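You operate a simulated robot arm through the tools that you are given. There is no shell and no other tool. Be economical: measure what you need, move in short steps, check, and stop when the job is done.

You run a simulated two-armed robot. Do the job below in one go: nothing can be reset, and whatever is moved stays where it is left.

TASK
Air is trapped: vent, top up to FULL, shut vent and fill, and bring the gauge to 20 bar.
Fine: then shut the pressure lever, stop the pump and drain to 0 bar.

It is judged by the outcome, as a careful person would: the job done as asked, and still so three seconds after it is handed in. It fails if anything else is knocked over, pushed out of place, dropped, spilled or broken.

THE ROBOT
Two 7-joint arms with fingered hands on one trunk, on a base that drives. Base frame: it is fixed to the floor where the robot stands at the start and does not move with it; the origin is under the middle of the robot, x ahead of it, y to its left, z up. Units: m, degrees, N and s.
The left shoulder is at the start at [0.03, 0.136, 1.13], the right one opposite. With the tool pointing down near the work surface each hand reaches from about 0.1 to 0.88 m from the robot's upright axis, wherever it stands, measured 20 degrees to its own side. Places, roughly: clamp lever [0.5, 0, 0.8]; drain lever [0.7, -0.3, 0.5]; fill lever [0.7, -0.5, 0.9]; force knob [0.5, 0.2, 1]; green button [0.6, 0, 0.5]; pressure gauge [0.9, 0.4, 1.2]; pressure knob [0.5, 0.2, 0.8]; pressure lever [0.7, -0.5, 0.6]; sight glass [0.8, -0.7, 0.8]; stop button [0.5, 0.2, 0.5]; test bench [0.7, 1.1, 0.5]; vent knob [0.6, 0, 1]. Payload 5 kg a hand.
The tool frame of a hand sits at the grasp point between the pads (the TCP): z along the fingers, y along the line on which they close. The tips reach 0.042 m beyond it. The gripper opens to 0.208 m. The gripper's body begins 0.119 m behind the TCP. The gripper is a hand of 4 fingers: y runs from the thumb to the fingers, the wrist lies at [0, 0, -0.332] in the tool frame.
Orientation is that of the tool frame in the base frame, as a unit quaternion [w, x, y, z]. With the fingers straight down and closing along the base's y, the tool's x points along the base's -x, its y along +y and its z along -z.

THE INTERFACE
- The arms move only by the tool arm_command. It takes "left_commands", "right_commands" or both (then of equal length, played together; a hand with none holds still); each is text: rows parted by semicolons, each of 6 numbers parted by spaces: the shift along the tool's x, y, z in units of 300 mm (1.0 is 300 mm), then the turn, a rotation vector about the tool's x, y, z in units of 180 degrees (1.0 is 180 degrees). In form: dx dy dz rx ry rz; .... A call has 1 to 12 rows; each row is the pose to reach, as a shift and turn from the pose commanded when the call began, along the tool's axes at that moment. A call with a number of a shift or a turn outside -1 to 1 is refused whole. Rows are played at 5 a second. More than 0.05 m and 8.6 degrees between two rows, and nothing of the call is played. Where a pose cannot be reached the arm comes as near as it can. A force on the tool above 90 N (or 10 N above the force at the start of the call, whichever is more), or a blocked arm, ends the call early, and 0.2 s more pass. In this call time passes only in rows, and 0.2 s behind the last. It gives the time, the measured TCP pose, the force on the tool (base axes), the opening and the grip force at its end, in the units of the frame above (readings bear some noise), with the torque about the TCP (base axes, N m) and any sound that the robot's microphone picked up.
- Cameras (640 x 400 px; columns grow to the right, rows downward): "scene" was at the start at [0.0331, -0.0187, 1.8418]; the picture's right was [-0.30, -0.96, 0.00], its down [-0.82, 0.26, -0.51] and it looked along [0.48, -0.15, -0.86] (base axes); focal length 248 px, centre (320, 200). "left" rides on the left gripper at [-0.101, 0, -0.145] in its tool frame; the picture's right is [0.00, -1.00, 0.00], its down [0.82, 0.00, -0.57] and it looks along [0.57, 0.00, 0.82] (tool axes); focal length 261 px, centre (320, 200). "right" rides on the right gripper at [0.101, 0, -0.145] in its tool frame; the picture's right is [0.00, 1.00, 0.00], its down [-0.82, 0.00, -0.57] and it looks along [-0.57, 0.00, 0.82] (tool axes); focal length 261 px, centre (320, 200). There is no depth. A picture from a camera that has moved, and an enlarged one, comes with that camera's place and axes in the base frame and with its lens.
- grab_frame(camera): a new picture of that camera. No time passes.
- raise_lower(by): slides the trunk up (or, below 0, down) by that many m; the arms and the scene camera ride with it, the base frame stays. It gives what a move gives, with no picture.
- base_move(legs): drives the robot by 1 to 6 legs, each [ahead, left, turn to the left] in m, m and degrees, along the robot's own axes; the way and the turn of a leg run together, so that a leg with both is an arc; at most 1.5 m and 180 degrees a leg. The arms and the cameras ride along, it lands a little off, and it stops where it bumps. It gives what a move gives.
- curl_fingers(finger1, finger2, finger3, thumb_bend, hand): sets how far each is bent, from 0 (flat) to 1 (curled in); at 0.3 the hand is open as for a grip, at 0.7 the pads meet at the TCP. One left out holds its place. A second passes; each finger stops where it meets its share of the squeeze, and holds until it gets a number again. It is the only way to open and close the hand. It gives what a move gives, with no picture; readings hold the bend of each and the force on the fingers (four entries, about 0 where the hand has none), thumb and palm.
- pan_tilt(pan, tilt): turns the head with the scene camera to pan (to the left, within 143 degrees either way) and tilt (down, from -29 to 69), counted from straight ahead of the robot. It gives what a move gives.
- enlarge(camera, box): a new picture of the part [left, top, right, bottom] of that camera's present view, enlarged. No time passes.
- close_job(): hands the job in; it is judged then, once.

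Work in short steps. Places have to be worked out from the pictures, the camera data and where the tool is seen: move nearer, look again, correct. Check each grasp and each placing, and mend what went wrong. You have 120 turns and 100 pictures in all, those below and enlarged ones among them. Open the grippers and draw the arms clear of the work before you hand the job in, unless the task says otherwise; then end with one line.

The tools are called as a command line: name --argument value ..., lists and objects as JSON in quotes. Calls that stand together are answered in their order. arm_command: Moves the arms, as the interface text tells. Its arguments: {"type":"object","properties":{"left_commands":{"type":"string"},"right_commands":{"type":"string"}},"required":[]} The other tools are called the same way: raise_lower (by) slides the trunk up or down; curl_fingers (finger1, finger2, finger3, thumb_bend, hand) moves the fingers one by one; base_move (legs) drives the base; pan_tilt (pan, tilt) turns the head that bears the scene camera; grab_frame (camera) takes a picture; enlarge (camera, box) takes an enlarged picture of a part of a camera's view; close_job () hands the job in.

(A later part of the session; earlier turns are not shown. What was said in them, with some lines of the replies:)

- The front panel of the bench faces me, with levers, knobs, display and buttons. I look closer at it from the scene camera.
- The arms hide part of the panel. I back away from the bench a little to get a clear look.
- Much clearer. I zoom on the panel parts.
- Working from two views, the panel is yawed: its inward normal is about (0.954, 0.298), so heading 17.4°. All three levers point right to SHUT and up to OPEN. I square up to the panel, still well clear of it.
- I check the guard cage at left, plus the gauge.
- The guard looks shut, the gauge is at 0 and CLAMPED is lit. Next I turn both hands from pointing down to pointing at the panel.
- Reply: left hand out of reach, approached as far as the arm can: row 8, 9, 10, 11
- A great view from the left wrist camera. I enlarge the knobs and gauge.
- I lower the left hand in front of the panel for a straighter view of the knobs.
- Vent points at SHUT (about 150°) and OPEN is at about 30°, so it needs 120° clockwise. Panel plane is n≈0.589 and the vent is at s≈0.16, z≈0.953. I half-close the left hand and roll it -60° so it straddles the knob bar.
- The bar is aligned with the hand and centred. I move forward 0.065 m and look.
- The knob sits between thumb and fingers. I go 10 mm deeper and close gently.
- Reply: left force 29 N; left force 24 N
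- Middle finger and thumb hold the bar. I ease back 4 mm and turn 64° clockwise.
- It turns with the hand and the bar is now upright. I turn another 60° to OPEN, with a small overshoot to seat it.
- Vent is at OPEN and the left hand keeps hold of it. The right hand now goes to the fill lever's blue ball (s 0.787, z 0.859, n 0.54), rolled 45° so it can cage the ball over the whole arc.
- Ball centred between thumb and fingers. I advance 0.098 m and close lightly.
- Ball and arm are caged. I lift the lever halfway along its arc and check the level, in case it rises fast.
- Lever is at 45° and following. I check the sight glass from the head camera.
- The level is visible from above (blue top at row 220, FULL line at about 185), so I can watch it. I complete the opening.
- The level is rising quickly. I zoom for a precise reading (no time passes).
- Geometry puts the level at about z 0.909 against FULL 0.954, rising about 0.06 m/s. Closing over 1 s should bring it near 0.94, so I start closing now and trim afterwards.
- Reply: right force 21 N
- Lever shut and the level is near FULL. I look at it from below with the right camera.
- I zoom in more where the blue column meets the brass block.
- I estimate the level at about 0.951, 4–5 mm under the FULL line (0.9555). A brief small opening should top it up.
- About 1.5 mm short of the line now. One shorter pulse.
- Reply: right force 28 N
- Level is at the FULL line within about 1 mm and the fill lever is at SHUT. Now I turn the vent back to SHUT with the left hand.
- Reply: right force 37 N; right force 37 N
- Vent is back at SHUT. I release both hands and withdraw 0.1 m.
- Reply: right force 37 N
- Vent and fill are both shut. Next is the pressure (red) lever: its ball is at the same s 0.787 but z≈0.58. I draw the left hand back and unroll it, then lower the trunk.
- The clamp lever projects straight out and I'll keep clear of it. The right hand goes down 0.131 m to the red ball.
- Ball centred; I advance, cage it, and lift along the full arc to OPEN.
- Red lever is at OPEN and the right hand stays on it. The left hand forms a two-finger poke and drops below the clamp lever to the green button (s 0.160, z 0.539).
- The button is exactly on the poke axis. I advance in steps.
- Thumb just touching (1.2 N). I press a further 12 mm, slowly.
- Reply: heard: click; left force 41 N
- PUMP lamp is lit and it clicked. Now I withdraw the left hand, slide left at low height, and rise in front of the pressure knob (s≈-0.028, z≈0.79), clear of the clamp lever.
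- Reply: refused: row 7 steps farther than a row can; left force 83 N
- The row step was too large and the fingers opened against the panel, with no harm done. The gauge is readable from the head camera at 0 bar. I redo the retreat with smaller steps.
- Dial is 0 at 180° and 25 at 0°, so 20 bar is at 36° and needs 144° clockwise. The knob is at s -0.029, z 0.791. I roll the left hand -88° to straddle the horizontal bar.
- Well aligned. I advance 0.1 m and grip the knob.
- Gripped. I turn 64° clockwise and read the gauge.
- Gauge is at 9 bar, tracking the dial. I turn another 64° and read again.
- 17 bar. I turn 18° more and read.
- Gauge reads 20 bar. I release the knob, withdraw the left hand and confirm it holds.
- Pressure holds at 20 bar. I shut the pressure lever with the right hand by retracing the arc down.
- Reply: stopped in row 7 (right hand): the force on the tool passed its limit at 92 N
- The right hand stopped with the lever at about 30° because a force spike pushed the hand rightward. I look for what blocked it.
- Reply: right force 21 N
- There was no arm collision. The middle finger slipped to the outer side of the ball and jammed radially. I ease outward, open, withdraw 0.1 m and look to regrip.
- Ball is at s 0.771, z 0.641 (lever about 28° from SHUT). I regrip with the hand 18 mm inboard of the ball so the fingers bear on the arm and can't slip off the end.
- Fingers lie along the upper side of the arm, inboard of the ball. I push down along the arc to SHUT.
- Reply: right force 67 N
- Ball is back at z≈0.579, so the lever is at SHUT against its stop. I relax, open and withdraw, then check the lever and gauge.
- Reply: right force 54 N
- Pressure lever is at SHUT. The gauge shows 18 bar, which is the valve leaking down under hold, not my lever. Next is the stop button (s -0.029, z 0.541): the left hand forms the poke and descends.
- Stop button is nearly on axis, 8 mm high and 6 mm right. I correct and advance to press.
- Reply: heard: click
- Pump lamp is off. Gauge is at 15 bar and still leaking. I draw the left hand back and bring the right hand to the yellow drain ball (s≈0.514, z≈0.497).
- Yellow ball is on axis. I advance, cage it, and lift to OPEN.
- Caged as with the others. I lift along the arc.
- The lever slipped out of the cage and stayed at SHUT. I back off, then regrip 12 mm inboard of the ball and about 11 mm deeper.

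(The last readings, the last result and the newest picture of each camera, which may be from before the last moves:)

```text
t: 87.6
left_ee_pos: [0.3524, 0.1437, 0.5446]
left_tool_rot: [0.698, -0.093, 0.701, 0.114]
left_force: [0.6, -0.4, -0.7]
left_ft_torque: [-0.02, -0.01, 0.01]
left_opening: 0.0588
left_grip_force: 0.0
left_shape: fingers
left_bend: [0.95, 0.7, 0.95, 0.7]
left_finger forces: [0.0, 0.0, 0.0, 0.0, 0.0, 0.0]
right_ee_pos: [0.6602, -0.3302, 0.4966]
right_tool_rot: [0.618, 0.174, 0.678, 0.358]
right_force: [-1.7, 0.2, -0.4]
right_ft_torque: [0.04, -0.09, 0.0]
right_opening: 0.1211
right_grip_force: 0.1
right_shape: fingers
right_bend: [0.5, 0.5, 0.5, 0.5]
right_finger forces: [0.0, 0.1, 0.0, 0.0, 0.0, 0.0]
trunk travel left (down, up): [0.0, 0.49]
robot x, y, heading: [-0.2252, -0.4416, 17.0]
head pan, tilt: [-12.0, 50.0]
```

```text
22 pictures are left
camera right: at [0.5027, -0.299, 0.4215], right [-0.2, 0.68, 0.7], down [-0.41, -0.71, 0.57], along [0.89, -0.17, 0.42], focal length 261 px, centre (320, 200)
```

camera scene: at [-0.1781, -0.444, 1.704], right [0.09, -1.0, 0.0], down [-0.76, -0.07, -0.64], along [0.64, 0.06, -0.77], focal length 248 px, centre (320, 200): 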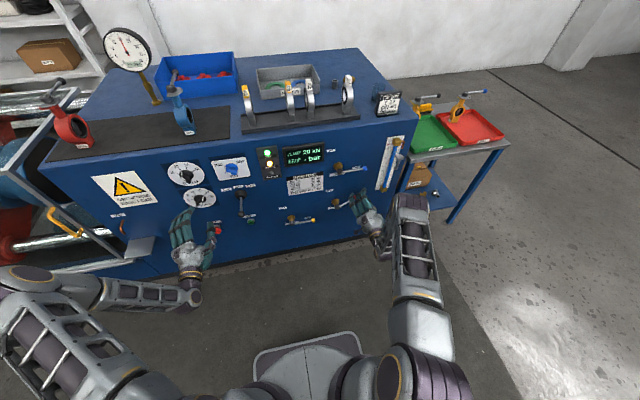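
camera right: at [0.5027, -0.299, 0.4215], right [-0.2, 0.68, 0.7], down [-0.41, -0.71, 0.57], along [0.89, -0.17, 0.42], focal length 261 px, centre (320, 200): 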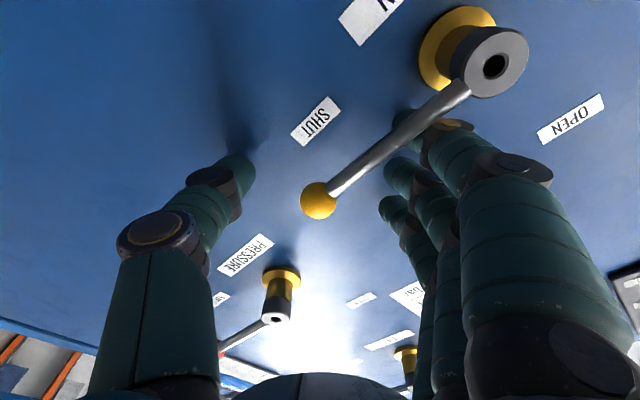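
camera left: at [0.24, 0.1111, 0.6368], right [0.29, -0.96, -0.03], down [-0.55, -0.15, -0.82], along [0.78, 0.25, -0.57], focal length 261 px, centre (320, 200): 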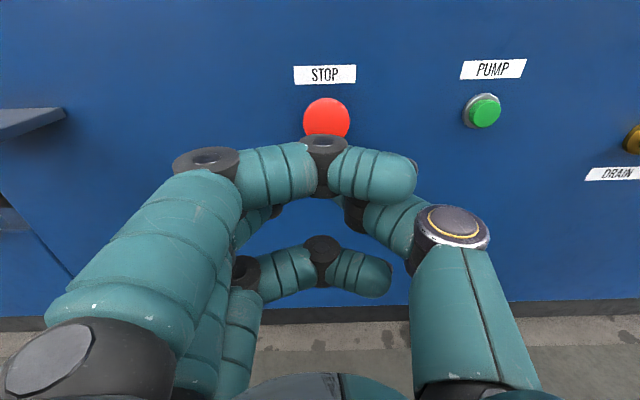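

Now I close and lift halfway, then check.

curl_fingers --hand "right" --finger1 0.6 --finger2 0.66 --finger3 0.66 --thumb_bend 0.69

arm_command --right_commands "-.0464 .0565 0 0 0 0; -.081 .1211 0 0 0 0; -.1022 .1911 0 0 0 0; -.1094 .264 0 0 0 0"

grab_frame --camera "right"

```text
t: 88.6
left_ee_pos: [0.3519, 0.1435, 0.5457]
left_tool_rot: [0.698, -0.092, 0.701, 0.115]
left_force: [-0.1, -0.3, 0.4]
left_ft_torque: [-0.01, -0.01, 0.01]
left_opening: 0.0588
left_grip_force: 0.1
left_shape: fingers
left_bend: [0.95, 0.7, 0.95, 0.7]
left_finger forces: [0.0, 0.0, 0.1, 0.0, 0.0, 0.0]
right_ee_pos: [0.6602, -0.3286, 0.4978]
right_tool_rot: [0.619, 0.174, 0.677, 0.359]
right_force: [4.3, 3.8, 6.5]
right_ft_torque: [0.67, 0.13, -0.04]
right_opening: 0.0645
right_grip_force: 6.4
right_shape: fingers
right_bend: [0.56, 0.66, 0.66, 0.68]
right_finger forces: [9.4, 0.1, 0.1, 0.0, 3.9, 0.1]
trunk travel left (down, up): [0.0, 0.49]
robot x, y, heading: [-0.2275, -0.4445, 17.0]
head pan, tilt: [-12.0, 50.0]
```

```text
t: 89.6
left_ee_pos: [0.3527, 0.1428, 0.5436]
left_tool_rot: [0.698, -0.093, 0.701, 0.116]
left_force: [-0.9, 0.4, -0.4]
left_ft_torque: [0.0, 0.01, -0.01]
left_opening: 0.0587
left_grip_force: 0.0
left_shape: fingers
left_bend: [0.95, 0.7, 0.95, 0.7]
left_finger forces: [0.0, 0.0, 0.0, 0.1, 0.1, 0.1]
right_ee_pos: [0.6463, -0.2972, 0.5765]
right_tool_rot: [0.619, 0.174, 0.678, 0.358]
right_force: [1.1, -1.3, -0.5]
right_ft_torque: [0.0, -0.04, 0.02]
right_opening: 0.0538
right_grip_force: 0.8
right_shape: fingers
right_bend: [0.6, 0.66, 0.66, 0.69]
right_finger forces: [0.0, 0.0, 0.1, 0.0, 0.9, 0.1]
trunk travel left (down, up): [0.0, 0.49]
robot x, y, heading: [-0.224, -0.4446, 16.9]
head pan, tilt: [-12.0, 50.0]
```

```text
21 pictures are left
camera right: at [0.4881, -0.2674, 0.5017], right [-0.21, 0.68, 0.7], down [-0.41, -0.71, 0.57], along [0.89, -0.17, 0.42], focal length 261 px, centre (320, 200)
```

right: 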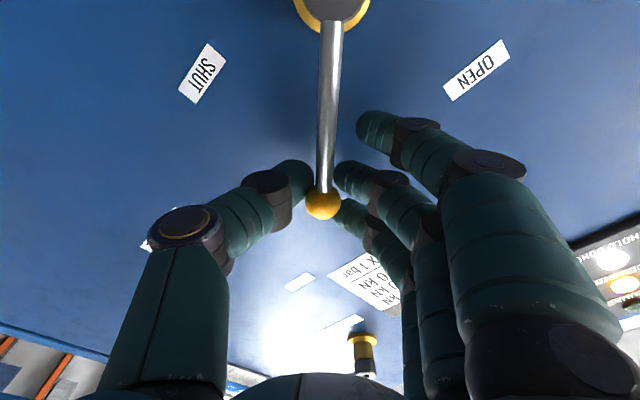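

The drain lever is at 45°, well caged, and the HOLD DONE lamp has lit. I continue to OPEN.

arm_command --right_commands ".0072 .0728 0 0 0 0; .0284 .1429 0 0 0 0; .063 .2074 0 0 0 0; .1094 .264 0 0 0 0; .122 .272 0 0 0 0"

grab_frame --camera "right"

enlarge --camera "scene" --box '[90, 20, 410, 230]'

```text
t: 90.8
left_ee_pos: [0.3523, 0.1433, 0.5442]
left_tool_rot: [0.698, -0.093, 0.701, 0.115]
left_force: [-0.2, -0.1, -0.4]
left_ft_torque: [-0.03, -0.01, 0.02]
left_opening: 0.0586
left_grip_force: 0.1
left_shape: fingers
left_bend: [0.95, 0.7, 0.95, 0.7]
left_finger forces: [0.1, 0.1, 0.0, 0.1, 0.0, 0.1]
right_ee_pos: [0.6246, -0.2164, 0.6079]
right_tool_rot: [0.619, 0.174, 0.677, 0.357]
right_force: [1.4, -0.6, 1.2]
right_ft_torque: [-0.01, 0.0, -0.05]
right_opening: 0.0527
right_grip_force: 1.1
right_shape: fingers
right_bend: [0.6, 0.66, 0.66, 0.69]
right_finger forces: [0.0, 0.2, 0.0, 0.0, 1.8, 0.0]
trunk travel left (down, up): [0.0, 0.49]
robot x, y, heading: [-0.2242, -0.442, 17.1]
head pan, tilt: [-12.0, 50.0]
```

```text
20 pictures are left
camera right: at [0.4663, -0.1861, 0.5337], right [-0.21, 0.68, 0.7], down [-0.41, -0.71, 0.57], along [0.89, -0.17, 0.42], focal length 261 px, centre (320, 200)
```

right: 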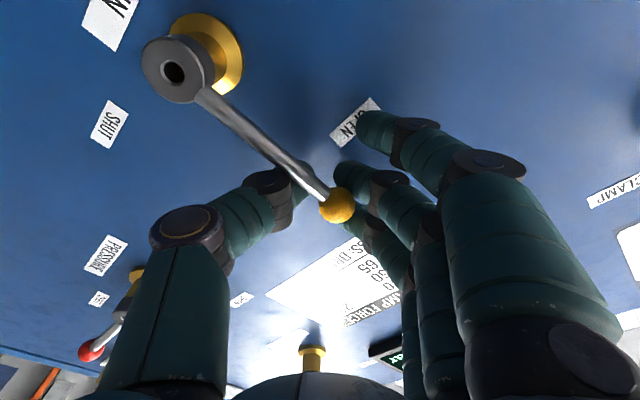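

```text
1.90 times, centred on (250, 125) of scene
camera zoom: at [-0.1777, -0.4429, 1.7039], right [0.09, -1.0, 0.0], down [-0.76, -0.07, -0.64], along [0.64, 0.05, -0.77], focal length 471 px, centre (453, 343)
```

zoom: 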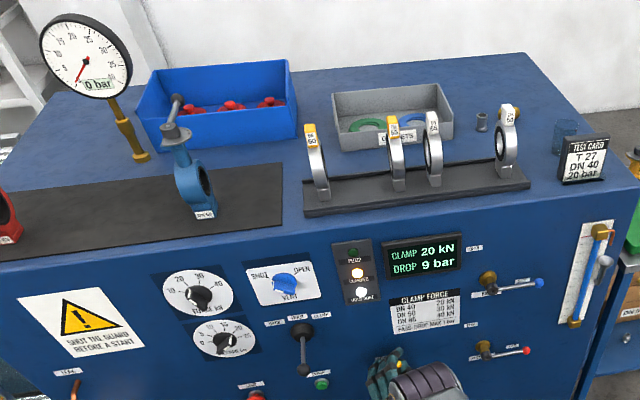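

Gauge is at 0 bar, HOLD DONE is lit and the display shows DROP 9 bar. I open both hands and withdraw.

curl_fingers --hand "right" --finger1 0.45 --finger2 0.45 --finger3 0.45 --thumb_bend 0.45

arm_command --right_commands "0 0 -.12 0 0 0; 0 0 -.24 0 0 0; 0 0 -.36 0 0 0; 0 0 -.5 0 0 0"

curl_fingers --hand "left" --finger1 0.3 --finger2 0.3 --finger3 0.3 --thumb_bend 0.3

base_move --legs '[[-0.3, 0, 0]]'

pan_tilt --pan 0 --tilt 40

grab_frame --camera "scene"

enlarge --camera "scene" --box '[180, 80, 440, 260]'

```text
t: 91.8
left_ee_pos: [0.3529, 0.1439, 0.5445]
left_tool_rot: [0.698, -0.094, 0.701, 0.115]
left_force: [-0.2, -0.2, 0.3]
left_ft_torque: [-0.01, -0.02, 0.0]
left_opening: 0.0585
left_grip_force: 0.0
left_shape: fingers
left_bend: [0.95, 0.7, 0.95, 0.7]
left_finger forces: [0.1, 0.0, 0.1, 0.1, 0.0, 0.0]
right_ee_pos: [0.625, -0.2158, 0.6081]
right_tool_rot: [0.619, 0.174, 0.677, 0.357]
right_force: [-0.4, 0.0, -0.7]
right_ft_torque: [-0.05, 0.0, 0.0]
right_opening: 0.1457
right_grip_force: 0.1
right_shape: fingers
right_bend: [0.45, 0.45, 0.45, 0.45]
right_finger forces: [0.1, 0.0, 0.0, 0.0, 0.1, 0.1]
trunk travel left (down, up): [0.0, 0.49]
robot x, y, heading: [-0.2248, -0.4418, 17.0]
head pan, tilt: [-12.0, 50.0]
```

```text
t: 92.8
left_ee_pos: [0.3527, 0.1434, 0.5445]
left_tool_rot: [0.698, -0.094, 0.701, 0.115]
left_force: [-0.1, 0.2, -0.5]
left_ft_torque: [-0.01, -0.04, 0.02]
left_opening: 0.0586
left_grip_force: 0.1
left_shape: fingers
left_bend: [0.95, 0.7, 0.95, 0.7]
left_finger forces: [0.1, 0.0, 0.0, 0.1, 0.1, 0.1]
right_ee_pos: [0.4808, -0.2543, 0.6049]
right_tool_rot: [0.619, 0.174, 0.677, 0.358]
right_force: [1.0, 0.6, 0.8]
right_ft_torque: [-0.02, 0.06, -0.01]
right_opening: 0.1459
right_grip_force: 0.0
right_shape: fingers
right_bend: [0.45, 0.45, 0.45, 0.45]
right_finger forces: [0.1, 0.1, 0.0, 0.1, 0.1, 0.0]
trunk travel left (down, up): [0.0, 0.49]
robot x, y, heading: [-0.2234, -0.4437, 16.8]
head pan, tilt: [-12.0, 50.0]
```

```text
t: 93.8
left_ee_pos: [0.3512, 0.1437, 0.5441]
left_tool_rot: [0.698, -0.093, 0.701, 0.115]
left_force: [0.5, 0.5, -0.5]
left_ft_torque: [0.01, 0.02, -0.02]
left_opening: 0.2231
left_grip_force: 0.2
left_shape: fingers
left_bend: [0.3, 0.3, 0.3, 0.3]
left_finger forces: [0.1, 0.0, 0.0, 0.1, 0.1, 0.1]
right_ee_pos: [0.4808, -0.2552, 0.6044]
right_tool_rot: [0.619, 0.175, 0.677, 0.358]
right_force: [0.2, 0.4, 0.0]
right_ft_torque: [0.02, 0.02, 0.02]
right_opening: 0.1457
right_grip_force: 0.1
right_shape: fingers
right_bend: [0.45, 0.45, 0.45, 0.45]
right_finger forces: [0.0, 0.0, 0.1, 0.1, 0.0, 0.0]
trunk travel left (down, up): [0.0, 0.49]
robot x, y, heading: [-0.2226, -0.4407, 17.0]
head pan, tilt: [-12.0, 50.0]
```

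```text
t: 95.8
left_ee_pos: [0.0567, 0.0555, 0.5447]
left_tool_rot: [0.698, -0.093, 0.701, 0.115]
left_force: [-0.2, 0.0, 0.1]
left_ft_torque: [-0.03, 0.04, 0.02]
left_opening: 0.2232
left_grip_force: 0.0
left_shape: fingers
left_bend: [0.3, 0.3, 0.3, 0.3]
left_finger forces: [0.0, 0.1, 0.0, 0.0, 0.0, 0.0]
right_ee_pos: [0.185, -0.3432, 0.6038]
right_tool_rot: [0.619, 0.173, 0.677, 0.358]
right_force: [-0.1, -0.4, -0.5]
right_ft_torque: [0.05, 0.0, -0.02]
right_opening: 0.1457
right_grip_force: 0.1
right_shape: fingers
right_bend: [0.45, 0.45, 0.45, 0.45]
right_finger forces: [0.0, 0.1, 0.0, 0.1, 0.0, 0.0]
trunk travel left (down, up): [0.0, 0.49]
robot x, y, heading: [-0.5186, -0.533, 16.9]
head pan, tilt: [-12.0, 50.0]
```

```text
t: 96.6
left_ee_pos: [0.0562, 0.0539, 0.5452]
left_tool_rot: [0.697, -0.092, 0.701, 0.117]
left_force: [0.5, 0.2, 0.5]
left_ft_torque: [0.0, -0.02, -0.01]
left_opening: 0.2234
left_grip_force: 0.0
left_shape: fingers
left_bend: [0.3, 0.3, 0.3, 0.3]
left_finger forces: [0.0, 0.0, 0.0, 0.1, 0.0, 0.1]
right_ee_pos: [0.1853, -0.3432, 0.6043]
right_tool_rot: [0.619, 0.174, 0.677, 0.358]
right_force: [0.3, -0.1, 0.3]
right_ft_torque: [0.0, -0.05, -0.01]
right_opening: 0.1458
right_grip_force: 0.1
right_shape: fingers
right_bend: [0.45, 0.45, 0.45, 0.45]
right_finger forces: [0.0, 0.0, 0.0, 0.0, 0.0, 0.0]
trunk travel left (down, up): [0.0, 0.49]
robot x, y, heading: [-0.5166, -0.5291, 16.9]
head pan, tilt: [0.0, 40.0]
```

```text
18 pictures are left
camera scene: at [-0.4687, -0.5147, 1.7181], right [0.29, -0.96, 0.0], down [-0.62, -0.19, -0.77], along [0.73, 0.22, -0.64], focal length 248 px, centre (320, 200)
```

scene: 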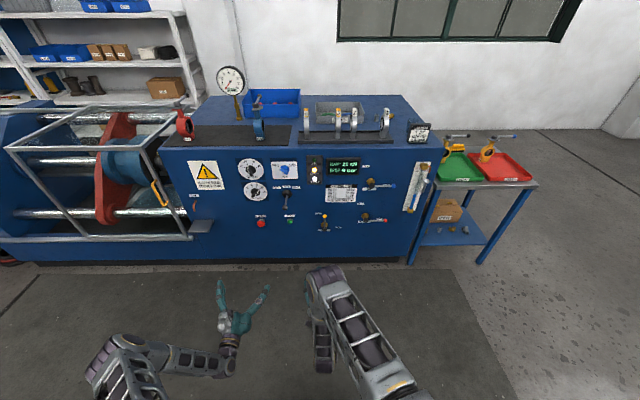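

```text
2.22 times, centred on (310, 170) of scene
camera zoom: at [-0.4687, -0.5147, 1.7181], right [0.29, -0.96, 0.0], down [-0.62, -0.19, -0.77], along [0.73, 0.22, -0.64], focal length 550 px, centre (342, 267)
```

zoom: 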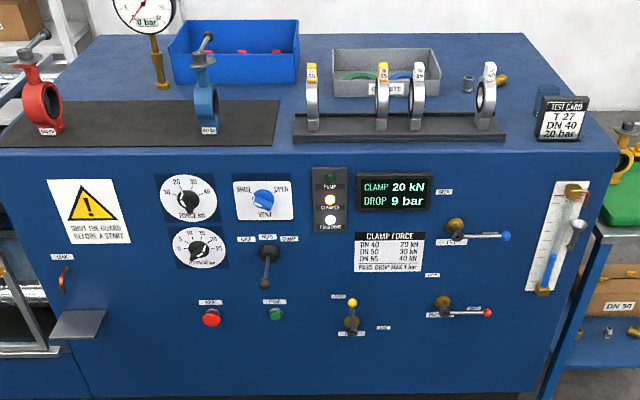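

Everything checks out: gauge 0 bar, pump off, vent, fill and pressure at SHUT, drain OPEN, nothing disturbed. I open the right hand fully and hand in.

curl_fingers --hand "right" --finger1 0.3 --finger2 0.3 --finger3 0.3 --thumb_bend 0.3

enlarge --camera "scene" --box '[200, 50, 300, 130]'

close_job

```text
t: 97.6
left_ee_pos: [0.0567, 0.0545, 0.544]
left_tool_rot: [0.698, -0.094, 0.701, 0.115]
left_force: [-0.7, 0.7, 0.8]
left_ft_torque: [-0.01, 0.03, 0.01]
left_opening: 0.2234
left_grip_force: 0.2
left_shape: fingers
left_bend: [0.3, 0.3, 0.3, 0.3]
left_finger forces: [0.0, 0.0, 0.0, 0.1, 0.0, 0.1]
right_ee_pos: [0.1853, -0.3436, 0.6039]
right_tool_rot: [0.619, 0.174, 0.677, 0.358]
right_force: [-0.7, -0.8, -0.2]
right_ft_torque: [-0.01, 0.01, 0.04]
right_opening: 0.2234
right_grip_force: 0.2
right_shape: fingers
right_bend: [0.3, 0.3, 0.3, 0.3]
right_finger forces: [0.1, 0.0, 0.0, 0.0, 0.0, 0.1]
trunk travel left (down, up): [0.0, 0.49]
robot x, y, heading: [-0.5236, -0.5336, 17.1]
head pan, tilt: [0.0, 40.0]
```

```text
5.00 times, centred on (250, 90) of scene
camera zoom: at [-0.4688, -0.5147, 1.7181], right [0.29, -0.96, 0.0], down [-0.62, -0.19, -0.77], along [0.73, 0.22, -0.64], focal length 1237 px, centre (670, 750)
```

zoom: 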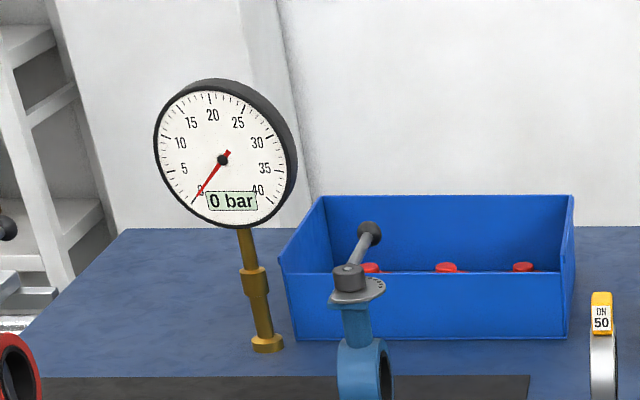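

```text
The job is handed in.
```

I vented and topped up to FULL (within about 1 mm by camera), shut vent and fill, brought the gauge to 20 bar, then shut the pressure lever, stopped the pump and drained to 0 bar; the drain lever is left open, so the sight-glass level is falling, and the display shows a 9 bar drop on the hold against the 1 bar pass limit.
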